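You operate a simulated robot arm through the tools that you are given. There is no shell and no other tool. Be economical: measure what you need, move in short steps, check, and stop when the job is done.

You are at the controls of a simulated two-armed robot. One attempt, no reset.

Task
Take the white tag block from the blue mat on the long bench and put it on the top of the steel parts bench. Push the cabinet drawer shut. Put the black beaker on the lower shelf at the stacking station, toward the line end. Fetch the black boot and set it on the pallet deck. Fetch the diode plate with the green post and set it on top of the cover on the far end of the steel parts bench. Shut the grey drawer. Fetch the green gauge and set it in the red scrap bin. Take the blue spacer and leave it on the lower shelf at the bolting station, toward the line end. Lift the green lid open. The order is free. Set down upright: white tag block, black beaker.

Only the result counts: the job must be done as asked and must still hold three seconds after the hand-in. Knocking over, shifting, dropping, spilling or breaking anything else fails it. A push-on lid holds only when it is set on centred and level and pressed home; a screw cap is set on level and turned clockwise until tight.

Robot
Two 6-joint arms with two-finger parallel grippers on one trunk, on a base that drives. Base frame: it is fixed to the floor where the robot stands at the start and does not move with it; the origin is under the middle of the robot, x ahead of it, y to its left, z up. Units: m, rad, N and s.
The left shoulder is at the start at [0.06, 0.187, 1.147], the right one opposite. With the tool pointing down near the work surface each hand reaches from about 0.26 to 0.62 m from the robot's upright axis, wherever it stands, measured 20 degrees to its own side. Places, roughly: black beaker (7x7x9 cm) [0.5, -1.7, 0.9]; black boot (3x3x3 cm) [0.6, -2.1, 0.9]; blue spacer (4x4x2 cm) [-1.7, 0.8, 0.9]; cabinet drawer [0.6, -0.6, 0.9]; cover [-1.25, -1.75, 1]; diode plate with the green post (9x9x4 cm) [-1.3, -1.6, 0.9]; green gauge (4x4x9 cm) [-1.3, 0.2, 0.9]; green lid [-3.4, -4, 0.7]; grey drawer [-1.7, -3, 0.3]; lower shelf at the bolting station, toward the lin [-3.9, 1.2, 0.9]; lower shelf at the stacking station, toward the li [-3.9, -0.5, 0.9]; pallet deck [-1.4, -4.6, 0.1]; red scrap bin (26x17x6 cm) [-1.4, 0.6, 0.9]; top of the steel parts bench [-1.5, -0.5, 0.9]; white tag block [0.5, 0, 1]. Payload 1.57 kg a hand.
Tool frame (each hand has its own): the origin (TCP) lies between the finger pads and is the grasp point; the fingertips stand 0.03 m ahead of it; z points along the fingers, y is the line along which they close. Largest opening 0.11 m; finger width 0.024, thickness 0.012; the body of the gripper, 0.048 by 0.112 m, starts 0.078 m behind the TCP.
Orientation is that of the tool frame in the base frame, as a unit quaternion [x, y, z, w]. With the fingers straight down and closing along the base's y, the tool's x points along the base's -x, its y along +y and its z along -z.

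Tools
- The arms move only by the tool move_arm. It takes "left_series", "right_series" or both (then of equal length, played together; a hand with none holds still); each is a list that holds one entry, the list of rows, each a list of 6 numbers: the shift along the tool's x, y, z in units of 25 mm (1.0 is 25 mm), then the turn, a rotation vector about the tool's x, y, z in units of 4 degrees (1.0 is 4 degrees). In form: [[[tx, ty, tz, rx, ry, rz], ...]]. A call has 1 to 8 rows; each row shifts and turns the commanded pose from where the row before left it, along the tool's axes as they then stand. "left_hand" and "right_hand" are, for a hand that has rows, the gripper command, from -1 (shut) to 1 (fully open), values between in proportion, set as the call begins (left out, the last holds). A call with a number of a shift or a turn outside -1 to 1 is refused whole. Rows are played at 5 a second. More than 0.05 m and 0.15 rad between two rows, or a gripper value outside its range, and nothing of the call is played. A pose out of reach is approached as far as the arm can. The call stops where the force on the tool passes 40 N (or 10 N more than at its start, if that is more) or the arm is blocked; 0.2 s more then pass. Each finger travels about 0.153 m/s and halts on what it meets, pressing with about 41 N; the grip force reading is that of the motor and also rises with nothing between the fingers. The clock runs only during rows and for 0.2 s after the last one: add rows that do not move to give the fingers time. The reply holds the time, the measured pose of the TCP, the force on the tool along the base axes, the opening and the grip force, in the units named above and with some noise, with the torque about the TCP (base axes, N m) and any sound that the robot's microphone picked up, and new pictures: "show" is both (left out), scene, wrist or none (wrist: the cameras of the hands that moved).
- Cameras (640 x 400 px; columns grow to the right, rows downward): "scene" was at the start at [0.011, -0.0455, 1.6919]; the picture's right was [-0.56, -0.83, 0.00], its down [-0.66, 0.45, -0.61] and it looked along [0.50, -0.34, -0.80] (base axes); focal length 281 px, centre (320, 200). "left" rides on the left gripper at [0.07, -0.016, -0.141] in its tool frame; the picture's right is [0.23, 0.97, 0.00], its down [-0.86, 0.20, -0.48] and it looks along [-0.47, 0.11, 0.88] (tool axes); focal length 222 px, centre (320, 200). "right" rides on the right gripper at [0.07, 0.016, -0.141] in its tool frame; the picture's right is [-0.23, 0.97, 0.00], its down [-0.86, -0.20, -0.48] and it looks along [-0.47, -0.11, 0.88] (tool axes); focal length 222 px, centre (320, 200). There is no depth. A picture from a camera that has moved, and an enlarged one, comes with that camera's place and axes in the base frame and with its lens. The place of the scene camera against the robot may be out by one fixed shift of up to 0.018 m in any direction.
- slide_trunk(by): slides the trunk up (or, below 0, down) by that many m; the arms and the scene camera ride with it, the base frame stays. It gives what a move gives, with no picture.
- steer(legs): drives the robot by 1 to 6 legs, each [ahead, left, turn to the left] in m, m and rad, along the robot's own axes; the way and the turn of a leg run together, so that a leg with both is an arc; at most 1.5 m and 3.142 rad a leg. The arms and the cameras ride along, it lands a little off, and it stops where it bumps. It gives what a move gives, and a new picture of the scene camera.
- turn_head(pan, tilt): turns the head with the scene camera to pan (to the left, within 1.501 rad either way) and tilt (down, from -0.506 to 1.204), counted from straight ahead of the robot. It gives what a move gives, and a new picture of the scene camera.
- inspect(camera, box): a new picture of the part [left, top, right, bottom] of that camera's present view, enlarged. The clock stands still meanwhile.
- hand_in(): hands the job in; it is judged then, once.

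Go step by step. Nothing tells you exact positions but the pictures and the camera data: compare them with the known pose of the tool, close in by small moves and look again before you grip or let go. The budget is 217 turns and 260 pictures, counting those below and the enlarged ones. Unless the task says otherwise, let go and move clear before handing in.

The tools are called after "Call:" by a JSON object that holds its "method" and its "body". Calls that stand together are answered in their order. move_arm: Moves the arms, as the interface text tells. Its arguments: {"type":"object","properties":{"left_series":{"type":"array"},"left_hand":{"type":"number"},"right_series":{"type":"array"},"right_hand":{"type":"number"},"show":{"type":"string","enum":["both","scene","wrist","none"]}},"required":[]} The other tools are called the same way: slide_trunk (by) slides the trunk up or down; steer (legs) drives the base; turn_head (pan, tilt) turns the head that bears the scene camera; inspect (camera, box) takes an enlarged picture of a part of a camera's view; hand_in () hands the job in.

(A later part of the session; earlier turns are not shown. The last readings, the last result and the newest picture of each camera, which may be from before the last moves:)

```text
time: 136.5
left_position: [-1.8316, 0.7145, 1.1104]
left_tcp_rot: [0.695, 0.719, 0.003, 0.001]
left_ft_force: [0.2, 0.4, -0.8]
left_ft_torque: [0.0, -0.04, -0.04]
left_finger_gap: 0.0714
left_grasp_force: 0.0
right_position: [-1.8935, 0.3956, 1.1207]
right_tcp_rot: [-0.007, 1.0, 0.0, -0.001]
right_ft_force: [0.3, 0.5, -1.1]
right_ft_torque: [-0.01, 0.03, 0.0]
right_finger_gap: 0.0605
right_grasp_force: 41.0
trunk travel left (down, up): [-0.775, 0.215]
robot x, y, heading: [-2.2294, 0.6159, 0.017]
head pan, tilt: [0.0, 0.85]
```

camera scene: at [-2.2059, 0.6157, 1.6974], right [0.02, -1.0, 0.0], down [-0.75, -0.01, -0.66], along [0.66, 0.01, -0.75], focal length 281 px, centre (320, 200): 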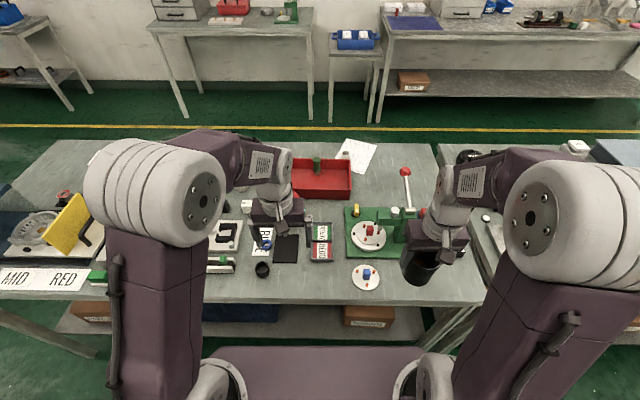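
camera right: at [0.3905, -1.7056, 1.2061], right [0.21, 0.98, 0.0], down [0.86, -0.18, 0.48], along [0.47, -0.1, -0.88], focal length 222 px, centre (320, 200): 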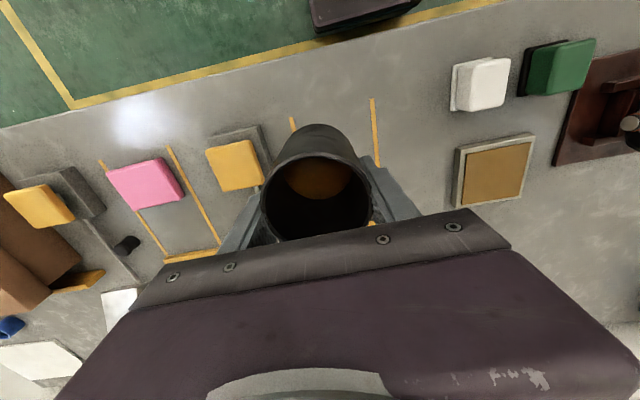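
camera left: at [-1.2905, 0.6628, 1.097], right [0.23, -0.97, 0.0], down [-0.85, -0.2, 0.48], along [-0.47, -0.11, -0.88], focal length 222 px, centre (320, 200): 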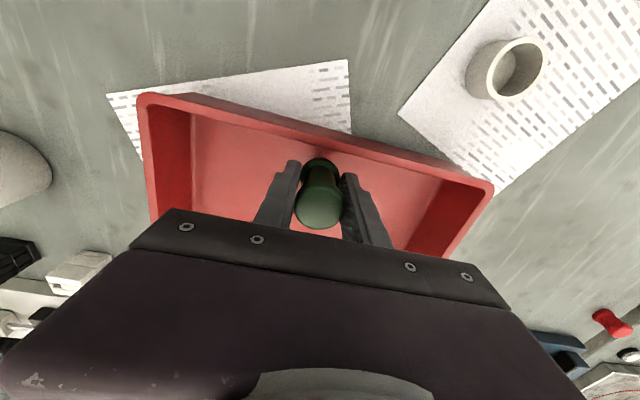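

Call:
{"method": "move_arm", "body": {"left_series": [[[1, 0.2, 0, 0, 0, 0], [1, 0.6, 0, 0, 0, 0], [1, 0.7, 0, 0, 0, 0], [0.6, 1, 0, 0, 0, 0], [0, 1, 0.4, 0, 0, 0], [0, 1, 0.8, 0, 0, 0], [0, 0, 0.8, 0, 0, 0], [0, 0, 0, 0, 0, 0]]], "show": "both"}}

```text
time: 138.3
left_position: [-1.7193, 0.8099, 1.0612]
left_tcp_rot: [0.695, 0.719, 0.003, 0.001]
left_ft_force: [0.3, 0.2, -0.3]
left_ft_torque: [0.0, 0.01, -0.01]
left_finger_gap: 0.0715
left_grasp_force: 0.0
right_position: [-1.8938, 0.3943, 1.1199]
right_tcp_rot: [-0.008, 1.0, 0.0, 0.0]
right_ft_force: [-0.4, 0.1, -1.0]
right_ft_torque: [0.0, 0.01, -0.01]
right_finger_gap: 0.0603
right_grasp_force: 41.3
trunk travel left (down, up): [-0.775, 0.215]
robot x, y, heading: [-2.2333, 0.6163, 0.018]
head pan, tilt: [0.0, 0.85]
camera scene: at [-2.2036, 0.6154, 1.6973], right [0.02, -1.0, 0.0], down [-0.75, -0.01, -0.66], along [0.66, 0.01, -0.75], focal length 281 px, centre (320, 200)
camera left: at [-1.739, 0.8792, 1.2043], right [0.97, 0.26, 0.01], down [0.23, -0.85, 0.48], along [0.13, -0.46, -0.88], focal length 222 px, centre (320, 200)
```

scene: 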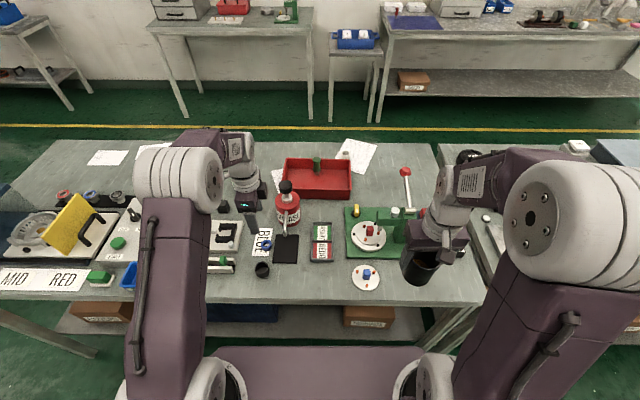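
left: 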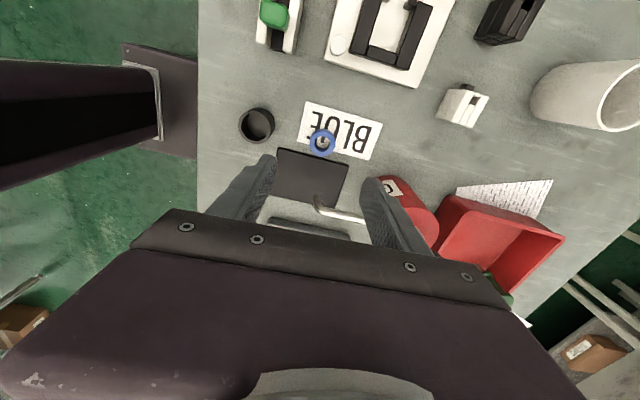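

Ring is under the hand within a few mm. Descend in two stages.

Call:
{"method": "move_arm", "body": {"left_series": [[[-0.15, 0.1, 1, 0, 0, 0], [0, 0, 1, 0, 0, 0], [0, 0, 1, 0, 0, 0], [0, 0, 1, 0, 0, 0], [0, 0, 0.7, 0, 0, 0], [0, 0, 0, 0, 0, 0]]], "show": "wrist"}}

```text
time: 139.7
left_position: [-1.7192, 0.8053, 0.943]
left_tcp_rot: [0.695, 0.719, 0.002, 0.001]
left_ft_force: [0.0, 0.4, -0.2]
left_ft_torque: [-0.02, 0.01, 0.0]
left_finger_gap: 0.0712
left_grasp_force: 0.1
right_position: [-1.8935, 0.3955, 1.1204]
right_tcp_rot: [-0.007, 1.0, 0.0, -0.001]
right_ft_force: [0.0, 0.1, -1.0]
right_ft_torque: [0.02, -0.02, 0.03]
right_finger_gap: 0.0604
right_grasp_force: 40.4
trunk travel left (down, up): [-0.775, 0.215]
robot x, y, heading: [-2.2326, 0.6206, 0.017]
head pan, tilt: [0.0, 0.85]
camera left: at [-1.7368, 0.8748, 1.0854], right [0.97, 0.26, 0.01], down [0.23, -0.85, 0.48], along [0.13, -0.46, -0.88], focal length 222 px, centre (320, 200)
```

left: 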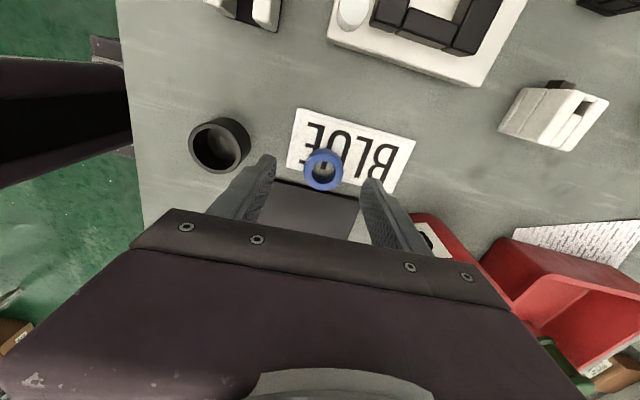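

Call:
{"method": "move_arm", "body": {"left_series": [[[0.1, 0.1, 0.6, 0, 0, 0], [0, 0, 0.55, 0, 0, 0], [0, 0, 0, 0, 0, 0]]], "show": "none"}}

Call:
{"method": "move_arm", "body": {"left_series": [[[0, 0, 0, 0, 0, 0], [0, 0, 0, 0, 0, 0], [0, 0, 0, 0, 0, 0]]], "left_hand": -1, "show": "wrist"}}

```text
time: 140.5
left_position: [-1.7155, 0.8079, 0.9137]
left_tcp_rot: [0.695, 0.719, 0.003, 0.001]
left_ft_force: [0.0, 0.3, 0.9]
left_ft_torque: [0.0, -0.03, 0.03]
left_finger_gap: 0.0716
left_grasp_force: 0.0
right_position: [-1.8933, 0.3955, 1.1208]
right_tcp_rot: [-0.007, 1.0, 0.0, -0.001]
right_ft_force: [-0.6, 0.5, -1.1]
right_ft_torque: [0.01, -0.02, -0.02]
right_finger_gap: 0.0606
right_grasp_force: 40.6
trunk travel left (down, up): [-0.775, 0.215]
robot x, y, heading: [-2.2315, 0.6181, 0.02]
head pan, tilt: [0.0, 0.85]
```

```text
time: 141.3
left_position: [-1.7151, 0.8097, 0.9149]
left_tcp_rot: [0.695, 0.719, 0.002, 0.002]
left_ft_force: [-0.8, -0.3, 1.3]
left_ft_torque: [0.04, 0.03, -0.01]
left_finger_gap: 0.0344
left_grasp_force: 40.8
right_position: [-1.893, 0.3961, 1.12]
right_tcp_rot: [-0.008, 1.0, 0.0, 0.0]
right_ft_force: [1.3, -0.6, -1.2]
right_ft_torque: [-0.01, 0.03, 0.05]
right_finger_gap: 0.0604
right_grasp_force: 41.0
trunk travel left (down, up): [-0.775, 0.215]
robot x, y, heading: [-2.2275, 0.6226, 0.015]
head pan, tilt: [0.0, 0.85]
camera left: at [-1.7342, 0.8777, 1.0569], right [0.97, 0.26, 0.01], down [0.23, -0.85, 0.48], along [0.13, -0.46, -0.88], focal length 222 px, centre (320, 200)
```

left: 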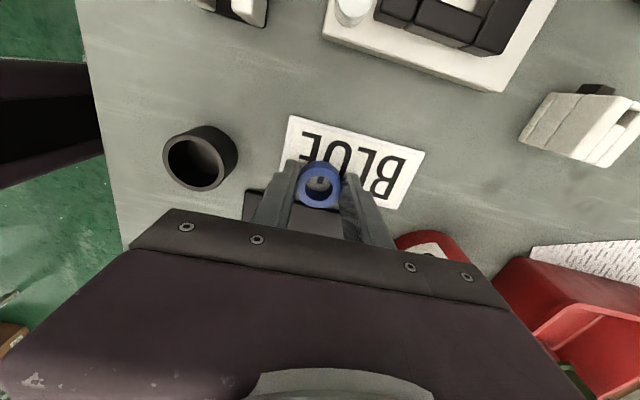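

Spacer gripped. Lift, pull back, then back off and turn to face the line.

Call:
{"method": "move_arm", "body": {"left_series": [[[0, 0, -1, 0, 0, 0], [0, 0, -1, 0, 0, 0], [0, 0, -1, 0, 0, 0], [0, 0, -1, 0, 0, 0], [0, 0, -1, 0, 0, 0], [0, 0, -1, 0, 0, 0], [0, 0, -1, 0, 0, 0], [0, 0, -1, 0, 0, 0]]], "show": "none"}}

Call:
{"method": "move_arm", "body": {"left_series": [[[0, -1, 0, 0, 0, 0], [0, -1, 0, 0, 0, 0], [0, -1, 0, 0, 0, 0], [0, -1, 0, 0, 0, 0], [0, -1, 0, 0, 0, 0]]], "show": "none"}}

Call:
{"method": "steer", "body": {"legs": [[-0.25, 0, 0], [0, 0, 1.57], [0, 0, 1.55]]}}

Call:
{"method": "turn_head", "body": {"pan": 0.0, "tilt": 0.4}}

```text
time: 143.1
left_position: [-1.7176, 0.8066, 1.1154]
left_tcp_rot: [0.695, 0.719, 0.002, 0.001]
left_ft_force: [0.1, 0.2, 0.3]
left_ft_torque: [-0.03, -0.03, 0.0]
left_finger_gap: 0.0344
left_grasp_force: 40.7
right_position: [-1.8939, 0.3942, 1.1213]
right_tcp_rot: [-0.008, 1.0, 0.0, 0.0]
right_ft_force: [1.2, -0.2, -0.6]
right_ft_torque: [0.02, -0.03, 0.0]
right_finger_gap: 0.0605
right_grasp_force: 41.1
trunk travel left (down, up): [-0.775, 0.215]
robot x, y, heading: [-2.2324, 0.6176, 0.014]
head pan, tilt: [0.0, 0.85]
```

```text
time: 144.3
left_position: [-1.844, 0.8025, 1.1157]
left_tcp_rot: [0.695, 0.719, 0.003, 0.002]
left_ft_force: [0.0, -0.1, -0.5]
left_ft_torque: [-0.01, -0.01, 0.02]
left_finger_gap: 0.0343
left_grasp_force: 41.3
right_position: [-1.8949, 0.3956, 1.1211]
right_tcp_rot: [-0.008, 1.0, 0.001, 0.001]
right_ft_force: [-1.1, -0.1, -1.0]
right_ft_torque: [0.0, 0.0, 0.01]
right_finger_gap: 0.0606
right_grasp_force: 41.4
trunk travel left (down, up): [-0.775, 0.215]
robot x, y, heading: [-2.2286, 0.6174, 0.011]
head pan, tilt: [0.0, 0.85]
```

```text
time: 153.7
left_position: [-2.8798, 0.4482, 1.1151]
left_tcp_rot: [-0.703, 0.711, 0.001, -0.003]
left_ft_force: [-0.5, 0.4, -0.2]
left_ft_torque: [0.02, 0.0, -0.06]
left_finger_gap: 0.0343
left_grasp_force: 40.9
right_position: [-2.8118, 0.8538, 1.1196]
right_tcp_rot: [1.0, -0.012, 0.001, 0.0]
right_ft_force: [-0.3, -1.4, -1.4]
right_ft_torque: [-0.04, 0.0, 0.0]
right_finger_gap: 0.0606
right_grasp_force: 41.6
trunk travel left (down, up): [-0.775, 0.215]
robot x, y, heading: [-2.4815, 0.6183, 3.115]
head pan, tilt: [0.0, 0.85]
camera scene: at [-2.4923, 0.6121, 1.6973], right [0.03, 1.0, 0.0], down [0.75, -0.02, -0.66], along [-0.66, 0.02, -0.75], focal length 281 px, centre (320, 200)
```

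scene: 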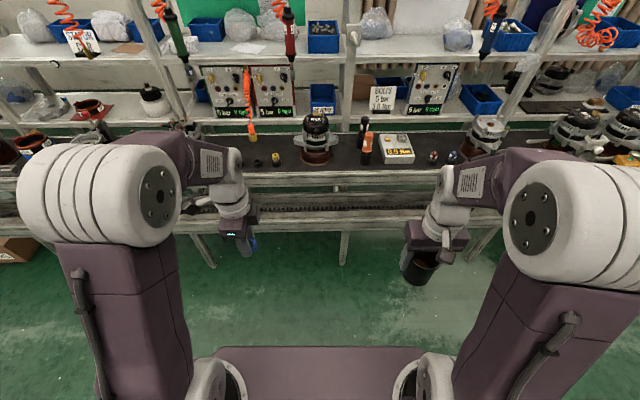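

```text
time: 154.6
left_position: [-2.8802, 0.4483, 1.1144]
left_tcp_rot: [-0.704, 0.71, 0.001, -0.003]
left_ft_force: [1.0, 0.1, 0.1]
left_ft_torque: [0.01, -0.02, 0.03]
left_finger_gap: 0.0344
left_grasp_force: 41.1
right_position: [-2.8118, 0.8523, 1.1205]
right_tcp_rot: [1.0, -0.013, 0.001, 0.0]
right_ft_force: [-0.2, 0.4, -0.7]
right_ft_torque: [-0.02, 0.02, -0.01]
right_finger_gap: 0.0603
right_grasp_force: 40.9
trunk travel left (down, up): [-0.775, 0.215]
robot x, y, heading: [-2.4848, 0.6163, 3.114]
head pan, tilt: [0.0, 0.4]
camera scene: at [-2.5067, 0.6123, 1.7364], right [0.03, 1.0, 0.0], down [0.39, -0.01, -0.92], along [-0.92, 0.03, -0.39], focal length 281 px, centre (320, 200)
```

scene: 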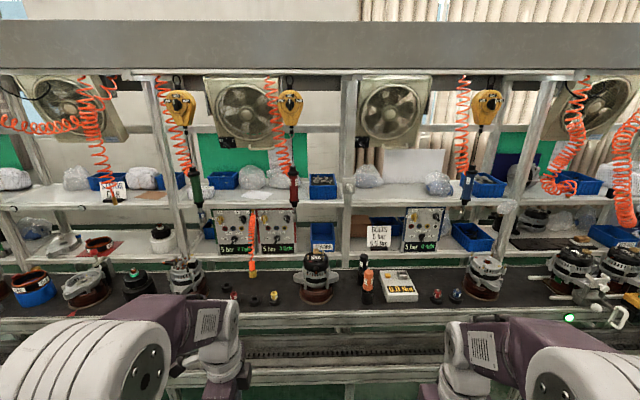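

I'm facing the line: conveyor in front, a lower shelf behind at z≈0.9 and an upper one above. I zoom to find the stacking and bolting stations and free space.

Call:
{"method": "inspect", "body": {"camera": "scene", "box": [0, 160, 320, 360]}}

Call:
{"method": "inspect", "body": {"camera": "scene", "box": [320, 160, 640, 360]}}

```text
2.00 times, centred on (160, 260) of scene
camera zoom: at [-2.5067, 0.6123, 1.7364], right [0.03, 1.0, 0.0], down [0.39, -0.01, -0.92], along [-0.92, 0.03, -0.39], focal length 561 px, centre (640, 80)
```

zoom: 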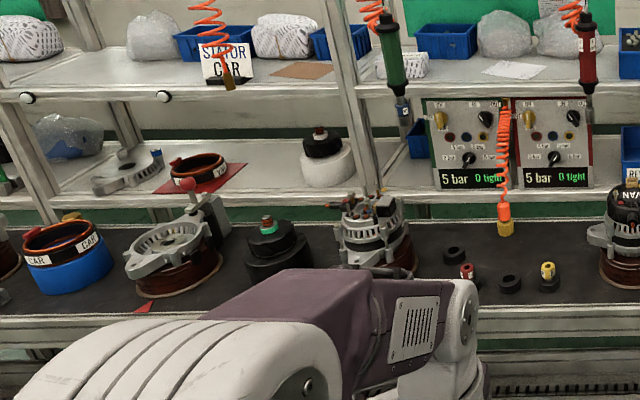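

```text
2.00 times, centred on (480, 260) of scene
camera zoom: at [-2.5067, 0.6123, 1.7364], right [0.03, 1.0, 0.0], down [0.39, -0.01, -0.92], along [-0.92, 0.03, -0.39], focal length 561 px, centre (0, 80)
```

zoom: 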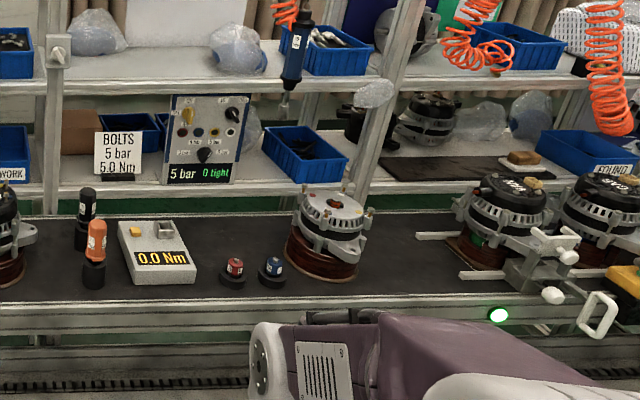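

The shelf front is about x −3.72 and my closest axis position is about −3.07, so a tool-down reach (0.62) won't do. I'll set the beaker on free space at the back of bench 2 ([-1.817, 0.637]) and regrip it with the tool pitched forward. Turning back.

Call:
{"method": "steer", "body": {"legs": [[0, 0, 1.57], [0, 0, 1.6], [0, 0.2, 0], [0.24, 0, 0]]}}

Call:
{"method": "turn_head", "body": {"pan": -0.15, "tilt": 0.95}}

```text
time: 165.2
left_position: [-1.8394, 0.9684, 1.1131]
left_tcp_rot: [0.716, 0.698, 0.003, 0.002]
left_ft_force: [0.6, -0.3, -1.0]
left_ft_torque: [0.0, 0.01, 0.02]
left_finger_gap: 0.0343
left_grasp_force: 40.7
right_position: [-1.9134, 0.5638, 1.1201]
right_tcp_rot: [0.021, 1.0, -0.001, 0.0]
right_ft_force: [0.6, 0.5, -0.2]
right_ft_torque: [0.02, -0.02, -0.01]
right_finger_gap: 0.0604
right_grasp_force: 40.6
trunk travel left (down, up): [-0.775, 0.215]
robot x, y, heading: [-2.2384, 0.808, -0.044]
head pan, tilt: [0.0, 0.4]
camera scene: at [-2.1971, 0.8026, 1.7365], right [-0.04, -1.0, 0.0], down [-0.39, 0.02, -0.92], along [0.92, -0.04, -0.39], focal length 281 px, centre (320, 200)
```

scene: 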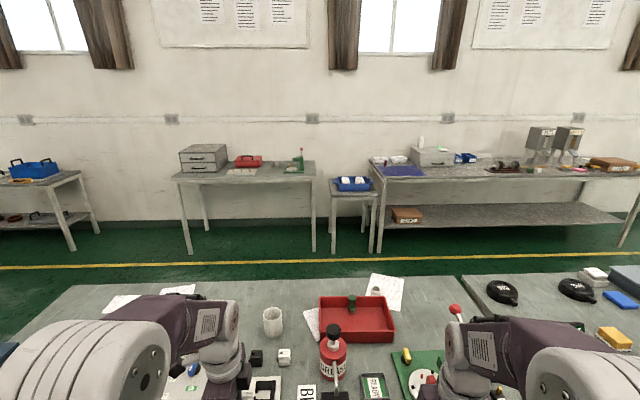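

```text
time: 166.2
left_position: [-1.8378, 0.9682, 1.1162]
left_tcp_rot: [0.715, 0.699, 0.002, 0.001]
left_ft_force: [0.1, -0.4, -0.6]
left_ft_torque: [0.0, -0.06, -0.01]
left_finger_gap: 0.034
left_grasp_force: 40.8
right_position: [-1.9128, 0.5636, 1.1208]
right_tcp_rot: [0.021, 1.0, 0.0, -0.001]
right_ft_force: [-0.5, -0.6, -1.1]
right_ft_torque: [0.02, -0.02, 0.02]
right_finger_gap: 0.0606
right_grasp_force: 41.0
trunk travel left (down, up): [-0.775, 0.215]
robot x, y, heading: [-2.2381, 0.809, -0.045]
head pan, tilt: [-0.15, 0.949]
camera scene: at [-2.2166, 0.7919, 1.6899], right [-0.19, -0.98, 0.0], down [-0.8, 0.15, -0.58], along [0.57, -0.11, -0.81], focal length 281 px, centre (320, 200)
```

scene: 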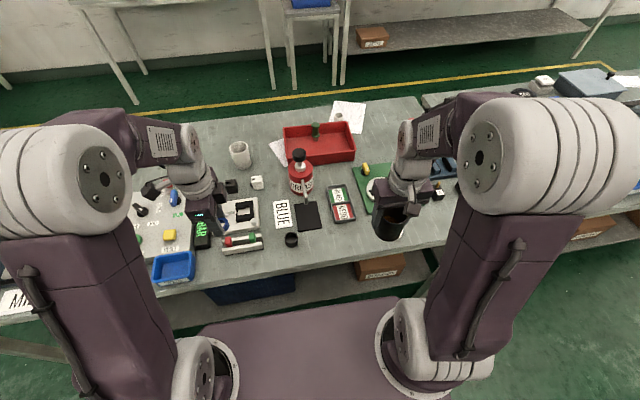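

Free spot confirmed near [-1.815, 0.65]. Move the beaker there and lower most of the way.

Call:
{"method": "move_arm", "body": {"right_series": [[[-1, 0.9, 0, 0, 0, 0], [-1, 0.9, 0, 0, 0, 0], [-0.9, 0.9, 0, 0, 0, 0], [-0.87, 0.9, 0.5, 0, 0, 0], [0, 0, 1, 0, 0, 0], [0, 0, 1, 0, 0, 0], [0, 0, 1, 0, 0, 0], [0, 0, 1, 0, 0, 0]]], "show": "both"}}

```text
time: 168.0
left_position: [-1.8371, 0.9673, 1.1145]
left_tcp_rot: [0.715, 0.699, 0.003, 0.002]
left_ft_force: [0.3, 0.4, 0.5]
left_ft_torque: [-0.02, 0.07, -0.01]
left_finger_gap: 0.034
left_grasp_force: 41.1
right_position: [-1.8146, 0.6481, 1.0069]
right_tcp_rot: [0.021, 1.0, -0.001, -0.001]
right_ft_force: [-0.1, -0.5, -1.0]
right_ft_torque: [-0.01, -0.02, 0.01]
right_finger_gap: 0.0605
right_grasp_force: 40.7
trunk travel left (down, up): [-0.775, 0.215]
robot x, y, heading: [-2.2399, 0.8072, -0.039]
head pan, tilt: [-0.15, 0.949]
camera scene: at [-2.2154, 0.7917, 1.6898], right [-0.19, -0.98, 0.0], down [-0.8, 0.16, -0.58], along [0.57, -0.11, -0.81], focal length 281 px, centre (320, 200)
camera right: at [-1.8833, 0.6671, 1.1488], right [0.27, 0.96, 0.0], down [0.85, -0.23, 0.48], along [0.46, -0.13, -0.88], focal length 222 px, centre (320, 200)
```

scene: 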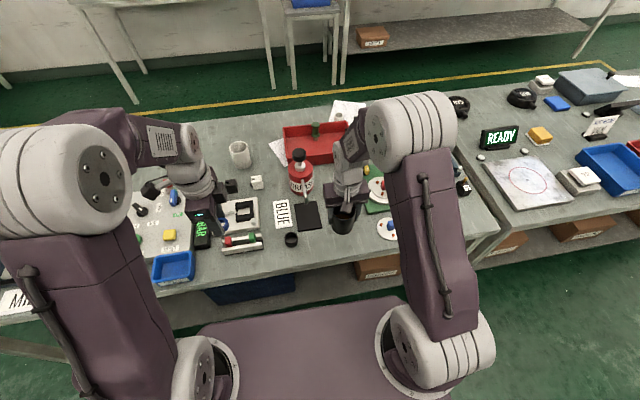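
right: 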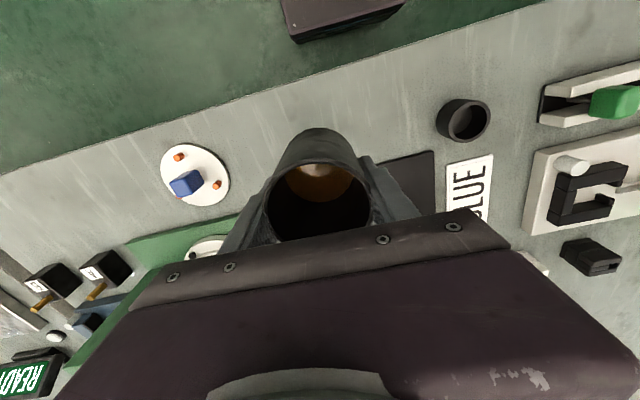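

Call:
{"method": "move_arm", "body": {"right_series": [[[0, 0, 0.8, 0, 0, 0], [0, 0, 0.8, 0, 0, 0], [0, 0, 0.6, 0, 0, 0], [0, 0, 0.3, 0, 0, 0], [0, 0, 0.15, 0, 0, 0], [0, 0, 0.1, 0, 0, 0], [0, 0, 0.1, 0, 0, 0], [0, 0, 0, 0, 0, 0]]], "left_series": [[[0, 0, 0, 0, 0, -1], [0, 0, 0, 0, 0, -1], [0, 0, 0, 0, 0, -1], [0, 0, 0, 0, 0, -1], [0, 0, 0, 0, 0, -1], [0, 0, 0, 0, 0, -1], [0, 0, 0, 0, 0, -1], [0, 0, 0, 0, 0, -1]]], "show": "none"}}

```text
time: 169.8
left_position: [-1.8371, 0.9664, 1.1152]
left_tcp_rot: [0.495, 0.869, 0.002, 0.002]
left_ft_force: [-0.4, -0.4, 0.0]
left_ft_torque: [0.01, 0.01, 0.01]
left_finger_gap: 0.0342
left_grasp_force: 40.7
right_position: [-1.8155, 0.6502, 0.9351]
right_tcp_rot: [0.021, 1.0, 0.0, -0.001]
right_ft_force: [-0.3, -0.4, -1.6]
right_ft_torque: [-0.02, 0.0, 0.05]
right_finger_gap: 0.0603
right_grasp_force: 41.0
trunk travel left (down, up): [-0.775, 0.215]
robot x, y, heading: [-2.2344, 0.8082, -0.04]
head pan, tilt: [-0.15, 0.949]
```

Call:
{"method": "move_arm", "body": {"right_series": [[[0, 0, 0.08, 0, 0, 0], [0, 0, 0.08, 0, 0, 0], [0, 0, 0, 0, 0, 0]]], "show": "none"}}

```text
time: 170.6
left_position: [-1.8404, 0.9666, 1.1169]
left_tcp_rot: [0.495, 0.869, 0.002, 0.003]
left_ft_force: [0.9, -0.2, -0.6]
left_ft_torque: [-0.01, -0.01, 0.02]
left_finger_gap: 0.034
left_grasp_force: 41.3
right_position: [-1.816, 0.6502, 0.9337]
right_tcp_rot: [0.022, 1.0, 0.001, 0.002]
right_ft_force: [1.5, -2.8, 28.1]
right_ft_torque: [-0.01, 0.41, -0.02]
right_finger_gap: 0.0607
right_grasp_force: 42.0
trunk travel left (down, up): [-0.775, 0.215]
robot x, y, heading: [-2.2365, 0.8079, -0.041]
head pan, tilt: [-0.15, 0.949]
```

Beaker stands. I open slightly and pitch the open hand forward in place around the beaker; meanwhile the left hand turns back.

Call:
{"method": "move_arm", "body": {"right_series": [[[0, 0, -0.08, 0, 0, 0], [0, 0, 0, 0, 0, 0], [0, 0, 0, 0, 0, 0], [0, 0, 0, 0, -1, 0], [0, 0, 0, 0, -1, 0], [0, 0, 0, 0, -1, 0], [0, 0, 0, 0, -1, 0], [0, 0, 0, 0, -1, 0]]], "left_series": [[[0, 0, 0, 0, 0, -1], [0, 0, 0, 0, 0, -1], [0, 0, 0, 0, 0, -1], [0, 0, 0, 0, 0, -1], [0, 0, 0, 0, 0, -1], [0, 0, 0, 0, 0, -1], [0, 0, 0, 0, 0, -1], [0, 0, 0, 0, 0, -1]]], "right_hand": 0.65, "show": "wrist"}}

```text
time: 172.4
left_position: [-1.8389, 0.9681, 1.1163]
left_tcp_rot: [0.235, 0.972, 0.0, 0.002]
left_ft_force: [0.4, -0.1, -0.6]
left_ft_torque: [0.0, 0.0, -0.04]
left_finger_gap: 0.0338
left_grasp_force: 41.0
right_position: [-1.815, 0.6375, 0.9333]
right_tcp_rot: [0.025, 0.995, -0.029, 0.091]
right_ft_force: [-0.2, -1.3, 0.3]
right_ft_torque: [0.04, 0.0, 0.06]
right_finger_gap: 0.0905
right_grasp_force: 0.0
right hand out of reach, approached as far as the arm can: row 6, 7, 8
trunk travel left (down, up): [-0.775, 0.215]
robot x, y, heading: [-2.2368, 0.8091, -0.044]
head pan, tilt: [-0.15, 0.949]
camera right: at [-1.9069, 0.6644, 1.0601], right [0.28, 0.96, -0.01], down [0.74, -0.21, 0.64], along [0.61, -0.18, -0.77], focal length 222 px, centre (320, 200)
camera left: at [-1.9078, 0.9857, 1.2574], right [0.24, 0.97, 0.0], down [0.85, -0.22, 0.48], along [0.47, -0.12, -0.88], focal length 222 px, centre (320, 200)
```

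right: 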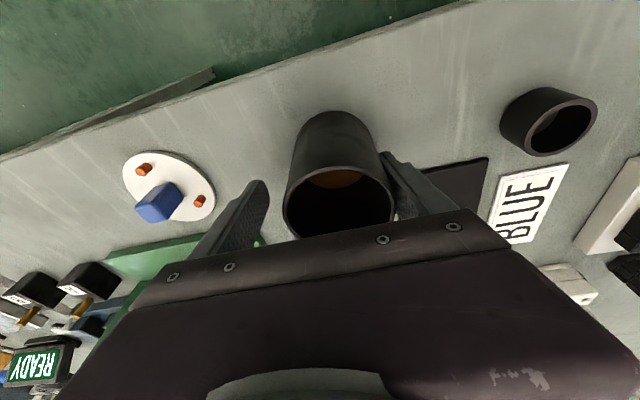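
left: 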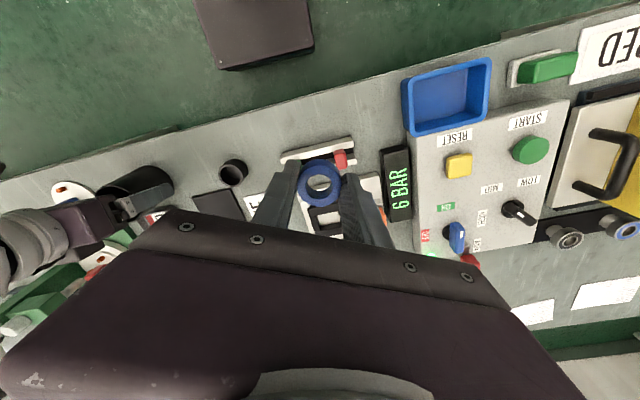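

The tilt is out of reach this close in. I undo the tilt, rise off the beaker, back the robot away, and re-approach pitched.

Call:
{"method": "move_arm", "body": {"right_series": [[[0, 0, 0, 0, 1, 0], [0, 0, 0, 0, 1, 0], [0, 0, 0, 0, 1, 0], [0, 0, 0, 0, 1, 0], [0, 0, 0, 0, 1, 0], [0, 0, -0.8, 0, 0, 0], [0, 0, -1, 0, 0, 0], [0, 0, -1, 0, 0, 0]]], "left_series": [[[0, 0, 0, 0, 0, -1], [0, 0, 0, 0, 0, -1], [0, 0, 0, 0, 0, -1], [0, 0, 0, 0, 0, -1], [0, 0, 0, 0, 0, -1], [0, 0, 0, 0, 0, -1], [0, 0, 0, 0, 0, -0.5], [0, 0, 0, 0, 0, 0]]], "show": "none"}}

Call:
{"method": "move_arm", "body": {"right_series": [[[0, 0, -1, 0, 0, 0], [0, 0, -1, 0, 0, 0], [0, 0, -1, 0, 0, 0], [0, 0, -1, 0, 0, 0]]], "show": "wrist"}}

Call:
{"method": "steer", "body": {"legs": [[-0.2, 0, 0.04]]}}

```text
time: 174.2
left_position: [-1.8376, 0.9677, 1.1153]
left_tcp_rot: [0.012, 1.0, 0.001, 0.002]
left_ft_force: [1.0, 0.0, -0.3]
left_ft_torque: [-0.01, 0.01, 0.01]
left_finger_gap: 0.0338
left_grasp_force: 40.5
right_position: [-1.8046, 0.6342, 1.0028]
right_tcp_rot: [0.031, 0.997, -0.038, -0.054]
right_ft_force: [0.0, 0.4, -0.4]
right_ft_torque: [0.0, 0.01, 0.0]
right_finger_gap: 0.091
right_grasp_force: 0.0
right hand out of reach, approached as far as the arm can: row 1, 2
trunk travel left (down, up): [-0.775, 0.215]
robot x, y, heading: [-2.2362, 0.8062, -0.04]
head pan, tilt: [-0.15, 0.949]
```

```text
time: 175.2
left_position: [-1.8381, 0.9679, 1.1143]
left_tcp_rot: [0.012, 1.0, 0.001, 0.003]
left_ft_force: [0.8, 0.2, -0.5]
left_ft_torque: [0.01, -0.01, 0.01]
left_finger_gap: 0.0341
left_grasp_force: 41.5
right_position: [-1.7947, 0.6404, 1.1032]
right_tcp_rot: [0.032, 0.997, -0.038, -0.053]
right_ft_force: [0.2, 0.2, -1.0]
right_ft_torque: [0.02, -0.01, 0.02]
right_finger_gap: 0.0907
right_grasp_force: 0.0
trunk travel left (down, up): [-0.775, 0.215]
robot x, y, heading: [-2.2372, 0.8062, -0.044]
head pan, tilt: [-0.15, 0.949]
camera right: at [-1.8466, 0.6712, 1.2504], right [0.28, 0.95, -0.1], down [0.89, -0.22, 0.4], along [0.36, -0.2, -0.91], focal length 222 px, centre (320, 200)
```

right: 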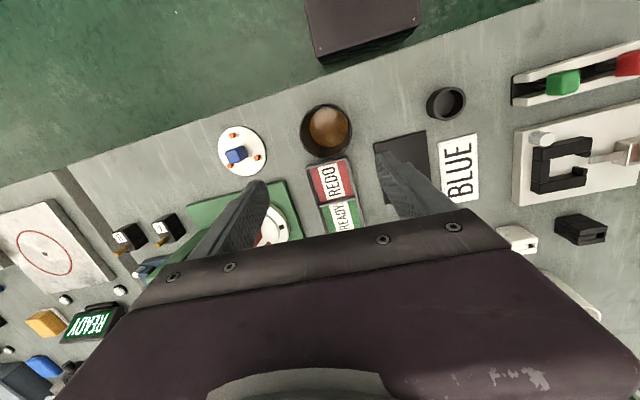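

```text
time: 176.8
left_position: [-2.0425, 0.9896, 1.1138]
left_tcp_rot: [-0.011, 1.0, 0.001, 0.001]
left_ft_force: [-0.3, -0.6, -0.5]
left_ft_torque: [0.01, 0.01, 0.01]
left_finger_gap: 0.034
left_grasp_force: 41.5
right_position: [-1.983, 0.6646, 1.1013]
right_tcp_rot: [0.009, 0.998, -0.04, -0.053]
right_ft_force: [0.3, -1.1, 0.3]
right_ft_torque: [0.02, 0.05, 0.03]
right_finger_gap: 0.091
right_grasp_force: 0.0
trunk travel left (down, up): [-0.775, 0.215]
robot x, y, heading: [-2.4363, 0.8086, 0.001]
head pan, tilt: [-0.15, 0.949]
camera scene: at [-2.4112, 0.7964, 1.6898], right [-0.15, -0.99, 0.0], down [-0.81, 0.12, -0.58], along [0.57, -0.09, -0.81], focal length 281 px, centre (320, 200)
```

scene: 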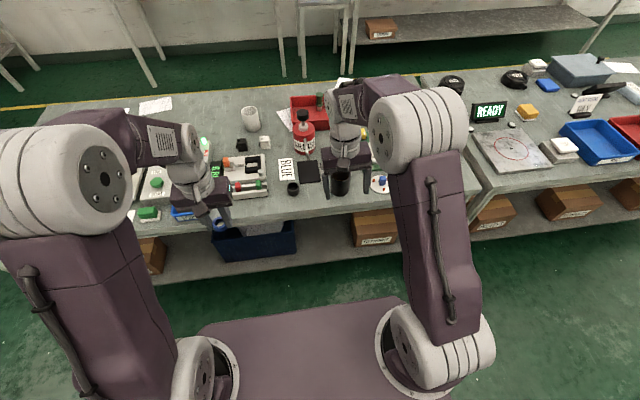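

Beaker stands fine (it has contents). Now I pitch the right hand ~45° forward in free air.

Call:
{"method": "move_arm", "body": {"right_series": [[[0, 0, 0, -0.4, -1, 0], [0, 0, 0, -0.4, -1, 0], [0, 0, 0, -0.35, -1, 0], [0, 0, 0, 0, -1, 0], [0, 0, 0, 0, -1, 0], [0, 0, 0, 0, -1, 0], [0, 0, 0, 0, -1, 0], [0, 0, 0, 0, -1, 0]]], "show": "none"}}

Call:
{"method": "move_arm", "body": {"right_series": [[[0, 0, 0, 0, -1, 0], [0, 0, 0, 0, -1, 0], [0, 0, 0, 0, -1, 0], [0, 0, 0, 0, -1, 0], [0, 0, 0, 0, -0.5, 0]]], "show": "wrist"}}

```text
time: 178.6
left_position: [-2.0446, 0.9895, 1.1149]
left_tcp_rot: [-0.01, 1.0, 0.002, 0.003]
left_ft_force: [-0.1, 0.5, 0.3]
left_ft_torque: [0.01, -0.04, 0.0]
left_finger_gap: 0.0336
left_grasp_force: 40.7
right_position: [-1.9842, 0.665, 1.1044]
right_tcp_rot: [0.007, 0.974, -0.002, 0.226]
right_ft_force: [-0.4, 0.5, 0.0]
right_ft_torque: [0.02, 0.0, 0.0]
right_finger_gap: 0.0908
right_grasp_force: 0.0
trunk travel left (down, up): [-0.775, 0.215]
robot x, y, heading: [-2.435, 0.8093, 0.002]
head pan, tilt: [-0.15, 0.949]
```

```text
time: 179.8
left_position: [-2.0435, 0.9875, 1.1145]
left_tcp_rot: [-0.011, 1.0, 0.002, 0.003]
left_ft_force: [-0.1, 0.2, -0.7]
left_ft_torque: [0.0, 0.02, -0.02]
left_finger_gap: 0.0337
left_grasp_force: 40.8
right_position: [-1.9846, 0.6855, 1.0997]
right_tcp_rot: [-0.002, 0.945, 0.043, 0.325]
right_ft_force: [-0.1, -0.1, 0.5]
right_ft_torque: [0.01, 0.01, 0.01]
right_finger_gap: 0.0908
right_grasp_force: 0.0
right hand out of reach, approached as far as the arm can: row 1, 2, 3, 4
trunk travel left (down, up): [-0.775, 0.215]
robot x, y, heading: [-2.4357, 0.81, 0.005]
head pan, tilt: [-0.15, 0.949]
camera right: at [-2.1268, 0.6902, 1.1702], right [0.15, 0.96, 0.22], down [0.38, -0.26, 0.89], along [0.91, -0.05, -0.41], focal length 222 px, centre (320, 200)
```

right: 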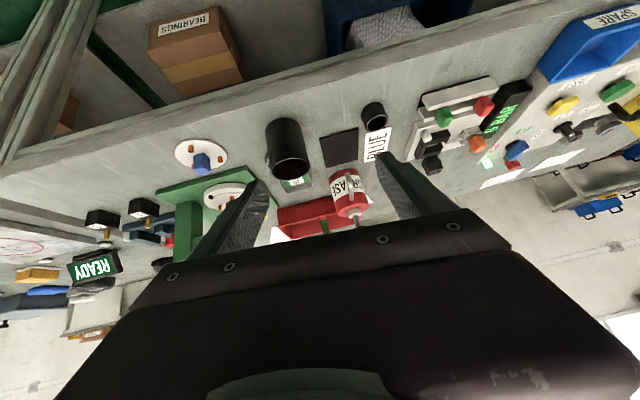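

At 38° pitch. I extend forward, straighten, and align y with the beaker (0.65), then lower behind it.

Call:
{"method": "move_arm", "body": {"right_series": [[[-0.78, -0.5, 0.62, 0.4, 0, 0], [-0.78, -0.5, 0.62, 0.4, 0, 0], [-0.3, -0.4, 0.25, 0.4, 0, 0], [0.6, 0, 0.78, 0, 0, 0], [0.6, 0, 0.78, 0, 0, 0], [0.6, 0, 0.78, 0, 0, 0], [0.6, 0, 0.78, 0, 0, 0], [0, 0, 0, 0, 0, 0]]], "show": "wrist"}}

```text
time: 181.6
left_position: [-2.0442, 0.9881, 1.1157]
left_tcp_rot: [-0.01, 1.0, 0.001, 0.002]
left_ft_force: [-0.3, -0.7, -0.7]
left_ft_torque: [0.0, -0.01, 0.02]
left_finger_gap: 0.0336
left_grasp_force: 40.8
right_position: [-1.9231, 0.6529, 0.9991]
right_tcp_rot: [0.012, 0.945, 0.004, 0.326]
right_ft_force: [0.0, -0.6, 0.0]
right_ft_torque: [-0.01, 0.0, -0.02]
right_finger_gap: 0.0907
right_grasp_force: 0.0
trunk travel left (down, up): [-0.775, 0.215]
robot x, y, heading: [-2.4337, 0.8075, -0.001]
head pan, tilt: [-0.15, 0.949]
camera right: at [-2.0642, 0.6703, 1.0693], right [0.2, 0.97, 0.15], down [0.37, -0.22, 0.9], along [0.91, -0.12, -0.41], focal length 222 px, centre (320, 200)
```

right: 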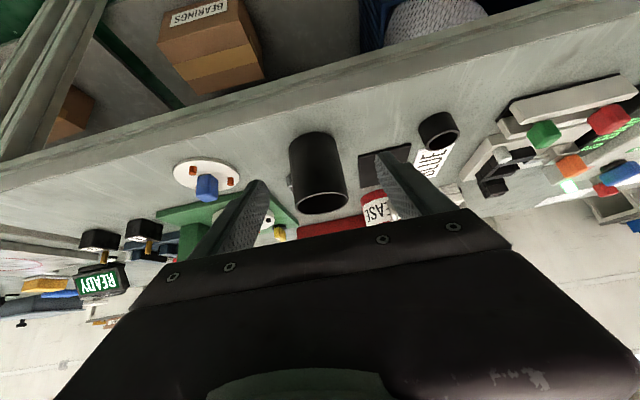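

Call:
{"method": "move_arm", "body": {"right_series": [[[0.6, -0.2, 0.78, 0, 0, 0], [0.6, -0.1, 0.78, 0, 0, 0], [0.3, 0, 0.39, 0, 0, 0], [-0.78, 0, 0.62, 0, 0, 0], [-0.78, 0, 0.62, 0, 0, 0], [0, 0, 0, 0, 0, 0]]], "show": "wrist"}}

```text
time: 182.9
left_position: [-2.0447, 0.9893, 1.1152]
left_tcp_rot: [-0.01, 1.0, 0.001, 0.003]
left_ft_force: [-0.1, -0.3, -0.9]
left_ft_torque: [0.0, 0.03, -0.04]
left_finger_gap: 0.0338
left_grasp_force: 40.7
right_position: [-1.8724, 0.6453, 0.9401]
right_tcp_rot: [0.011, 0.945, 0.003, 0.326]
right_ft_force: [0.2, -0.4, 1.3]
right_ft_torque: [-0.01, 0.01, 0.01]
right_finger_gap: 0.091
right_grasp_force: 0.1
trunk travel left (down, up): [-0.775, 0.215]
robot x, y, heading: [-2.4347, 0.8099, -0.0]
head pan, tilt: [-0.15, 0.949]
camera right: at [-2.0144, 0.6623, 1.0079], right [0.2, 0.97, 0.15], down [0.38, -0.22, 0.9], along [0.91, -0.12, -0.41], focal length 222 px, centre (320, 200)
```

right: 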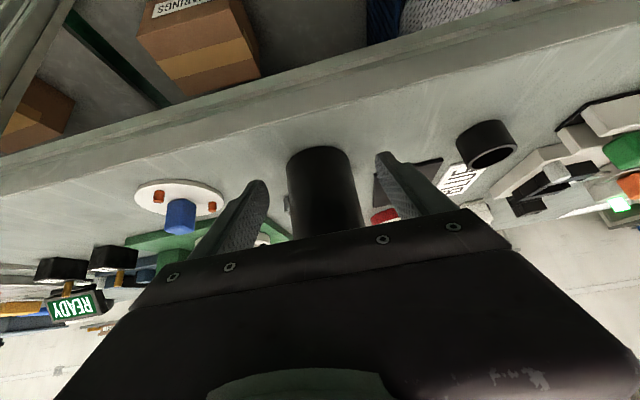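

Aligned. Advance around the beaker and grip.

Call:
{"method": "move_arm", "body": {"right_series": [[[-0.78, 0, 0.62, 0, 0, 0], [-0.78, 0, 0.62, 0, 0, 0], [-0.2, 0, 0.15, 0, 0, 0], [0, 0, 0, 0, 0, 0]]], "show": "wrist"}}

Call:
{"method": "move_arm", "body": {"right_series": [[[0, 0, 0, 0, 0, 0], [0, 0, 0, 0, 0, 0], [0, 0, 0, 0, 0, 0]]], "right_hand": -1, "show": "none"}}

```text
time: 183.9
left_position: [-2.0444, 0.9889, 1.1153]
left_tcp_rot: [-0.011, 1.0, 0.001, 0.003]
left_ft_force: [0.7, 0.5, -1.7]
left_ft_torque: [-0.03, 0.0, -0.03]
left_finger_gap: 0.0332
left_grasp_force: 41.0
right_position: [-1.8177, 0.6437, 0.9374]
right_tcp_rot: [0.011, 0.945, 0.004, 0.326]
right_ft_force: [0.8, 1.5, 0.8]
right_ft_torque: [0.01, -0.03, 0.0]
right_finger_gap: 0.0908
right_grasp_force: 0.1
trunk travel left (down, up): [-0.775, 0.215]
robot x, y, heading: [-2.436, 0.8133, 0.005]
head pan, tilt: [-0.15, 0.949]
camera right: at [-1.9591, 0.6621, 1.0063], right [0.2, 0.97, 0.15], down [0.38, -0.22, 0.9], along [0.91, -0.12, -0.41], focal length 222 px, centre (320, 200)
```

right: 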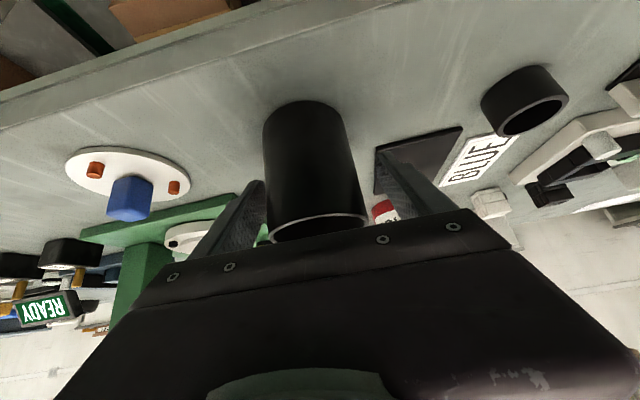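

```text
time: 184.8
left_position: [-2.0453, 0.9891, 1.1155]
left_tcp_rot: [-0.01, 1.0, 0.001, 0.002]
left_ft_force: [-0.6, -0.5, -0.2]
left_ft_torque: [0.0, 0.0, 0.0]
left_finger_gap: 0.0336
left_grasp_force: 41.8
right_position: [-1.8176, 0.6452, 0.9369]
right_tcp_rot: [0.012, 0.946, 0.003, 0.325]
right_ft_force: [0.3, -0.4, 2.1]
right_ft_torque: [-0.15, -0.06, 0.05]
right_finger_gap: 0.0605
right_grasp_force: 40.7
trunk travel left (down, up): [-0.775, 0.215]
robot x, y, heading: [-2.4386, 0.8134, -0.0]
head pan, tilt: [-0.15, 0.949]
```

Gripped with 38° pitch. Lift vertically, then back off and turn toward the line again; also pitch the left hand (same forward pitch).

Call:
{"method": "move_arm", "body": {"right_series": [[[-0.3, 0, -0.4, 0, 0, 0], [-0.6, 0, -0.78, 0, 0, 0], [-0.6, 0, -0.78, 0, 0, 0], [-0.6, 0, -0.78, 0, 0, 0], [-0.6, 0, -0.78, 0, 0, 0], [-0.6, 0, -0.78, 0, 0, 0], [-0.6, 0, -0.78, 0, 0, 0], [-0.6, 0, -0.78, 0, 0, 0]]], "left_series": [[[-0.5, 0, 0, 0, 0, 0], [-1, 0, 0, 0, -1, 0], [-1, 0, 0, 0, -1, 0], [-1, 0, 0, 0, -1, 0], [-1, 0, 0, 0, -1, 0], [0, 0, 0, 0, -1, 0], [0, 0, 0, 0, -1, 0], [0, 0, 0, 0, -1, 0]]], "show": "wrist"}}

```text
time: 186.6
left_position: [-1.9325, 0.9913, 1.1274]
left_tcp_rot: [-0.01, 0.969, 0.002, 0.245]
left_ft_force: [0.5, -0.7, 0.1]
left_ft_torque: [0.0, 0.02, 0.02]
left_finger_gap: 0.0333
left_grasp_force: 41.3
right_position: [-1.8161, 0.6359, 1.08]
right_tcp_rot: [0.013, 0.945, -0.002, 0.327]
right_ft_force: [0.1, -1.0, -1.6]
right_ft_torque: [-0.02, 0.0, -0.03]
right_finger_gap: 0.0606
right_grasp_force: 41.1
right hand out of reach, approached as far as the arm can: row 6, 7, 8
trunk travel left (down, up): [-0.775, 0.215]
robot x, y, heading: [-2.4326, 0.812, 0.001]
head pan, tilt: [-0.15, 0.949]
camera right: at [-1.9584, 0.6542, 1.1488], right [0.2, 0.97, 0.15], down [0.37, -0.21, 0.9], along [0.91, -0.13, -0.4], focal length 222 px, centre (320, 200)
camera left: at [-2.0599, 0.9724, 1.2185], right [-0.22, 0.97, -0.11], down [0.52, 0.21, 0.83], along [0.83, 0.13, -0.55], focal length 222 px, centre (320, 200)
```

right: 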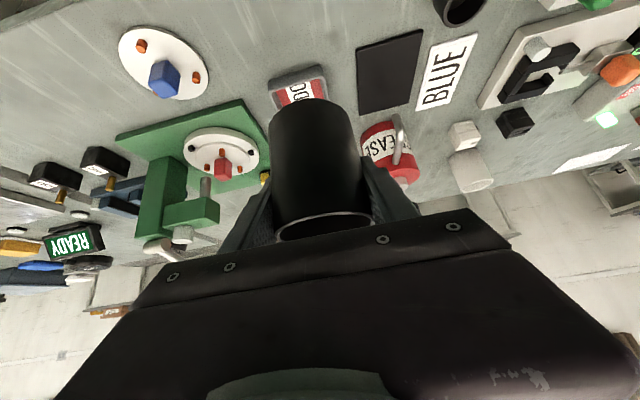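
left: 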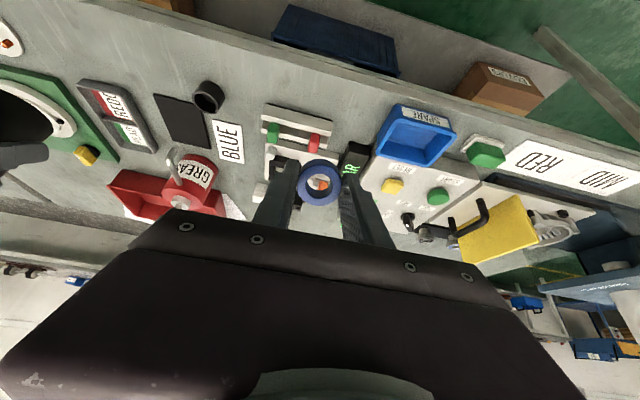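

Both hands pitched. Turn to face the line and shift to the stacking station (robot y≈−0.5).

Call:
{"method": "steer", "body": {"legs": [[0, 0, 1.57], [0, 0, 1.57], [0, 1.3, 0]]}}

Call:
{"method": "turn_head", "body": {"pan": 0.0, "tilt": 0.5}}

```text
time: 200.6
left_position: [-3.0055, -0.6388, 1.1262]
left_tcp_rot: [0.97, -0.016, -0.244, -0.003]
left_ft_force: [-0.2, -0.1, 0.4]
left_ft_torque: [0.01, -0.03, 0.03]
left_finger_gap: 0.0332
left_grasp_force: 41.1
right_position: [-3.1022, -0.2764, 1.0789]
right_tcp_rot: [0.944, -0.039, -0.326, -0.01]
right_ft_force: [-0.7, -0.9, -0.6]
right_ft_torque: [0.0, 0.03, 0.0]
right_finger_gap: 0.0605
right_grasp_force: 40.9
trunk travel left (down, up): [-0.775, 0.215]
robot x, y, heading: [-2.492, -0.4823, 3.089]
head pan, tilt: [-0.15, 0.949]
camera scene: at [-2.495, -0.4767, 1.6898], right [0.2, 0.98, 0.0], down [0.8, -0.16, -0.58], along [-0.57, 0.12, -0.81], focal length 281 px, centre (320, 200)
```

scene: 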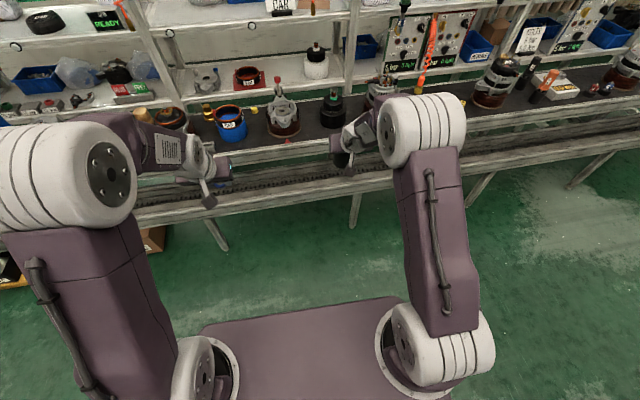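

```text
time: 201.5
left_position: [-3.0055, -0.638, 1.1258]
left_tcp_rot: [0.969, -0.016, -0.245, -0.004]
left_ft_force: [-0.2, -0.6, -0.2]
left_ft_torque: [-0.02, 0.03, 0.01]
left_finger_gap: 0.033
left_grasp_force: 41.0
right_position: [-3.1011, -0.277, 1.0786]
right_tcp_rot: [0.944, -0.039, -0.327, -0.011]
right_ft_force: [0.4, -0.2, -2.3]
right_ft_torque: [-0.04, 0.0, 0.02]
right_finger_gap: 0.0605
right_grasp_force: 40.9
trunk travel left (down, up): [-0.775, 0.215]
robot x, y, heading: [-2.4958, -0.4838, 3.087]
head pan, tilt: [0.0, 0.499]
camera scene: at [-2.5146, -0.4871, 1.7272], right [0.05, 1.0, 0.0], down [0.48, -0.02, -0.88], along [-0.88, 0.04, -0.48], focal length 281 px, centre (320, 200)
```

scene: 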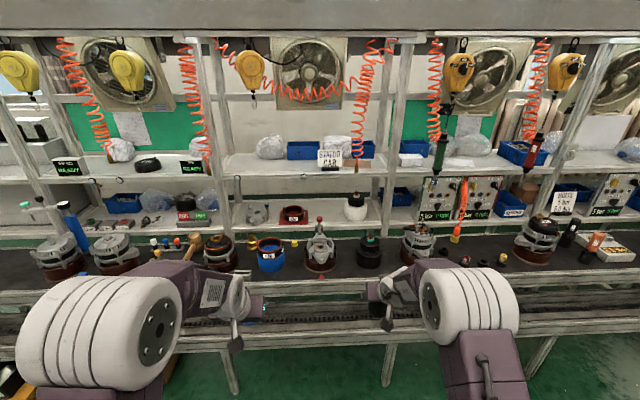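

Call:
{"method": "inspect", "body": {"camera": "scene", "box": [210, 130, 410, 290]}}

```text
2.50 times, centred on (310, 210) of scene
camera zoom: at [-2.5146, -0.4871, 1.7272], right [0.05, 1.0, 0.0], down [0.48, -0.02, -0.88], along [-0.88, 0.04, -0.48], focal length 701 px, centre (345, 175)
```

zoom: 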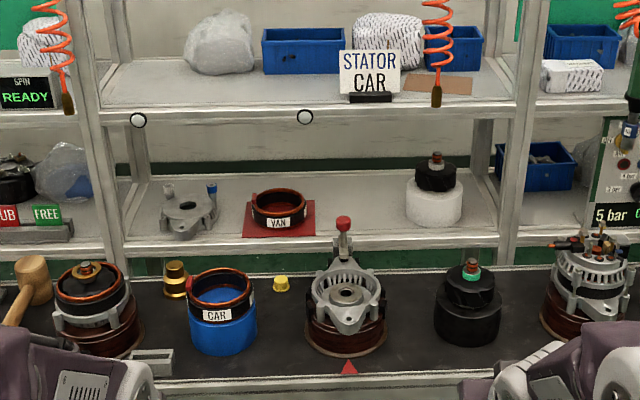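

The lower shelf runs x −3.74…−4.05 at z≈0.9, with the upper shelf lip at z≈1.17. Free spot for the beaker: y≈−0.38, between the VAN pad and the white stack. I approach a bit and look again (also to range the overhead canopy).

Call:
{"method": "steer", "body": {"legs": [[0, 0.08, 0.054], [0.25, 0, 0]]}}

Call:
{"method": "turn_head", "body": {"pan": 0.0, "tilt": 0.3}}

```text
time: 204.0
left_position: [-3.2501, -0.7453, 1.1266]
left_tcp_rot: [0.969, 0.009, -0.245, 0.003]
left_ft_force: [0.0, 0.0, -0.3]
left_ft_torque: [0.0, 0.0, 0.01]
left_finger_gap: 0.0331
left_grasp_force: 40.9
right_position: [-3.3646, -0.3892, 1.0803]
right_tcp_rot: [0.945, -0.015, -0.327, -0.002]
right_ft_force: [0.3, -0.2, -1.1]
right_ft_torque: [0.01, 0.02, 0.01]
right_finger_gap: 0.0605
right_grasp_force: 41.0
trunk travel left (down, up): [-0.775, 0.215]
robot x, y, heading: [-2.7501, -0.565, -3.143]
head pan, tilt: [0.0, 0.499]
camera scene: at [-2.7666, -0.5698, 1.7274], right [0.0, 1.0, 0.0], down [0.48, 0.0, -0.88], along [-0.88, 0.0, -0.48], focal length 281 px, centre (320, 200)
```

scene: 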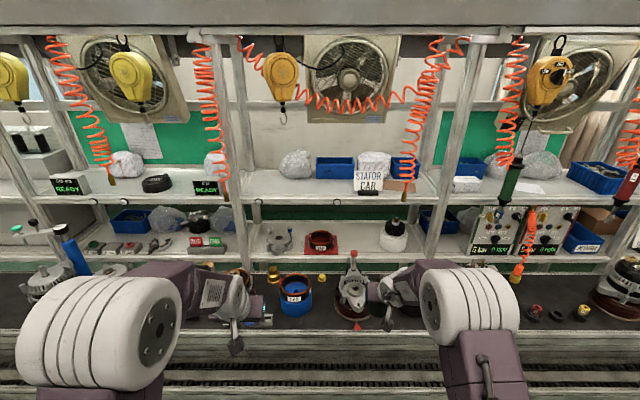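

```text
time: 204.8
left_position: [-3.2513, -0.7455, 1.1252]
left_tcp_rot: [0.97, 0.009, -0.245, 0.003]
left_ft_force: [0.1, 0.0, -0.4]
left_ft_torque: [0.03, -0.04, 0.02]
left_finger_gap: 0.033
left_grasp_force: 41.0
right_position: [-3.3661, -0.3884, 1.0777]
right_tcp_rot: [0.945, -0.014, -0.326, -0.002]
right_ft_force: [-0.5, 1.1, -1.2]
right_ft_torque: [0.04, -0.01, -0.04]
right_finger_gap: 0.0605
right_grasp_force: 40.8
trunk travel left (down, up): [-0.775, 0.215]
robot x, y, heading: [-2.748, -0.5678, -3.134]
head pan, tilt: [0.0, 0.3]
camera scene: at [-2.772, -0.5689, 1.7456], right [0.0, 1.0, 0.0], down [0.3, 0.0, -0.95], along [-0.95, 0.0, -0.3], focal length 281 px, centre (320, 200)
```

scene: 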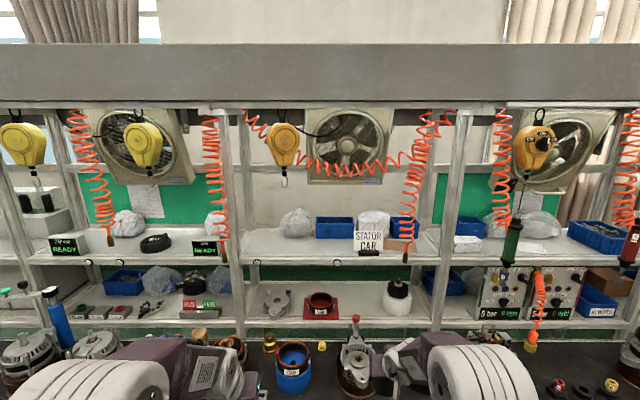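

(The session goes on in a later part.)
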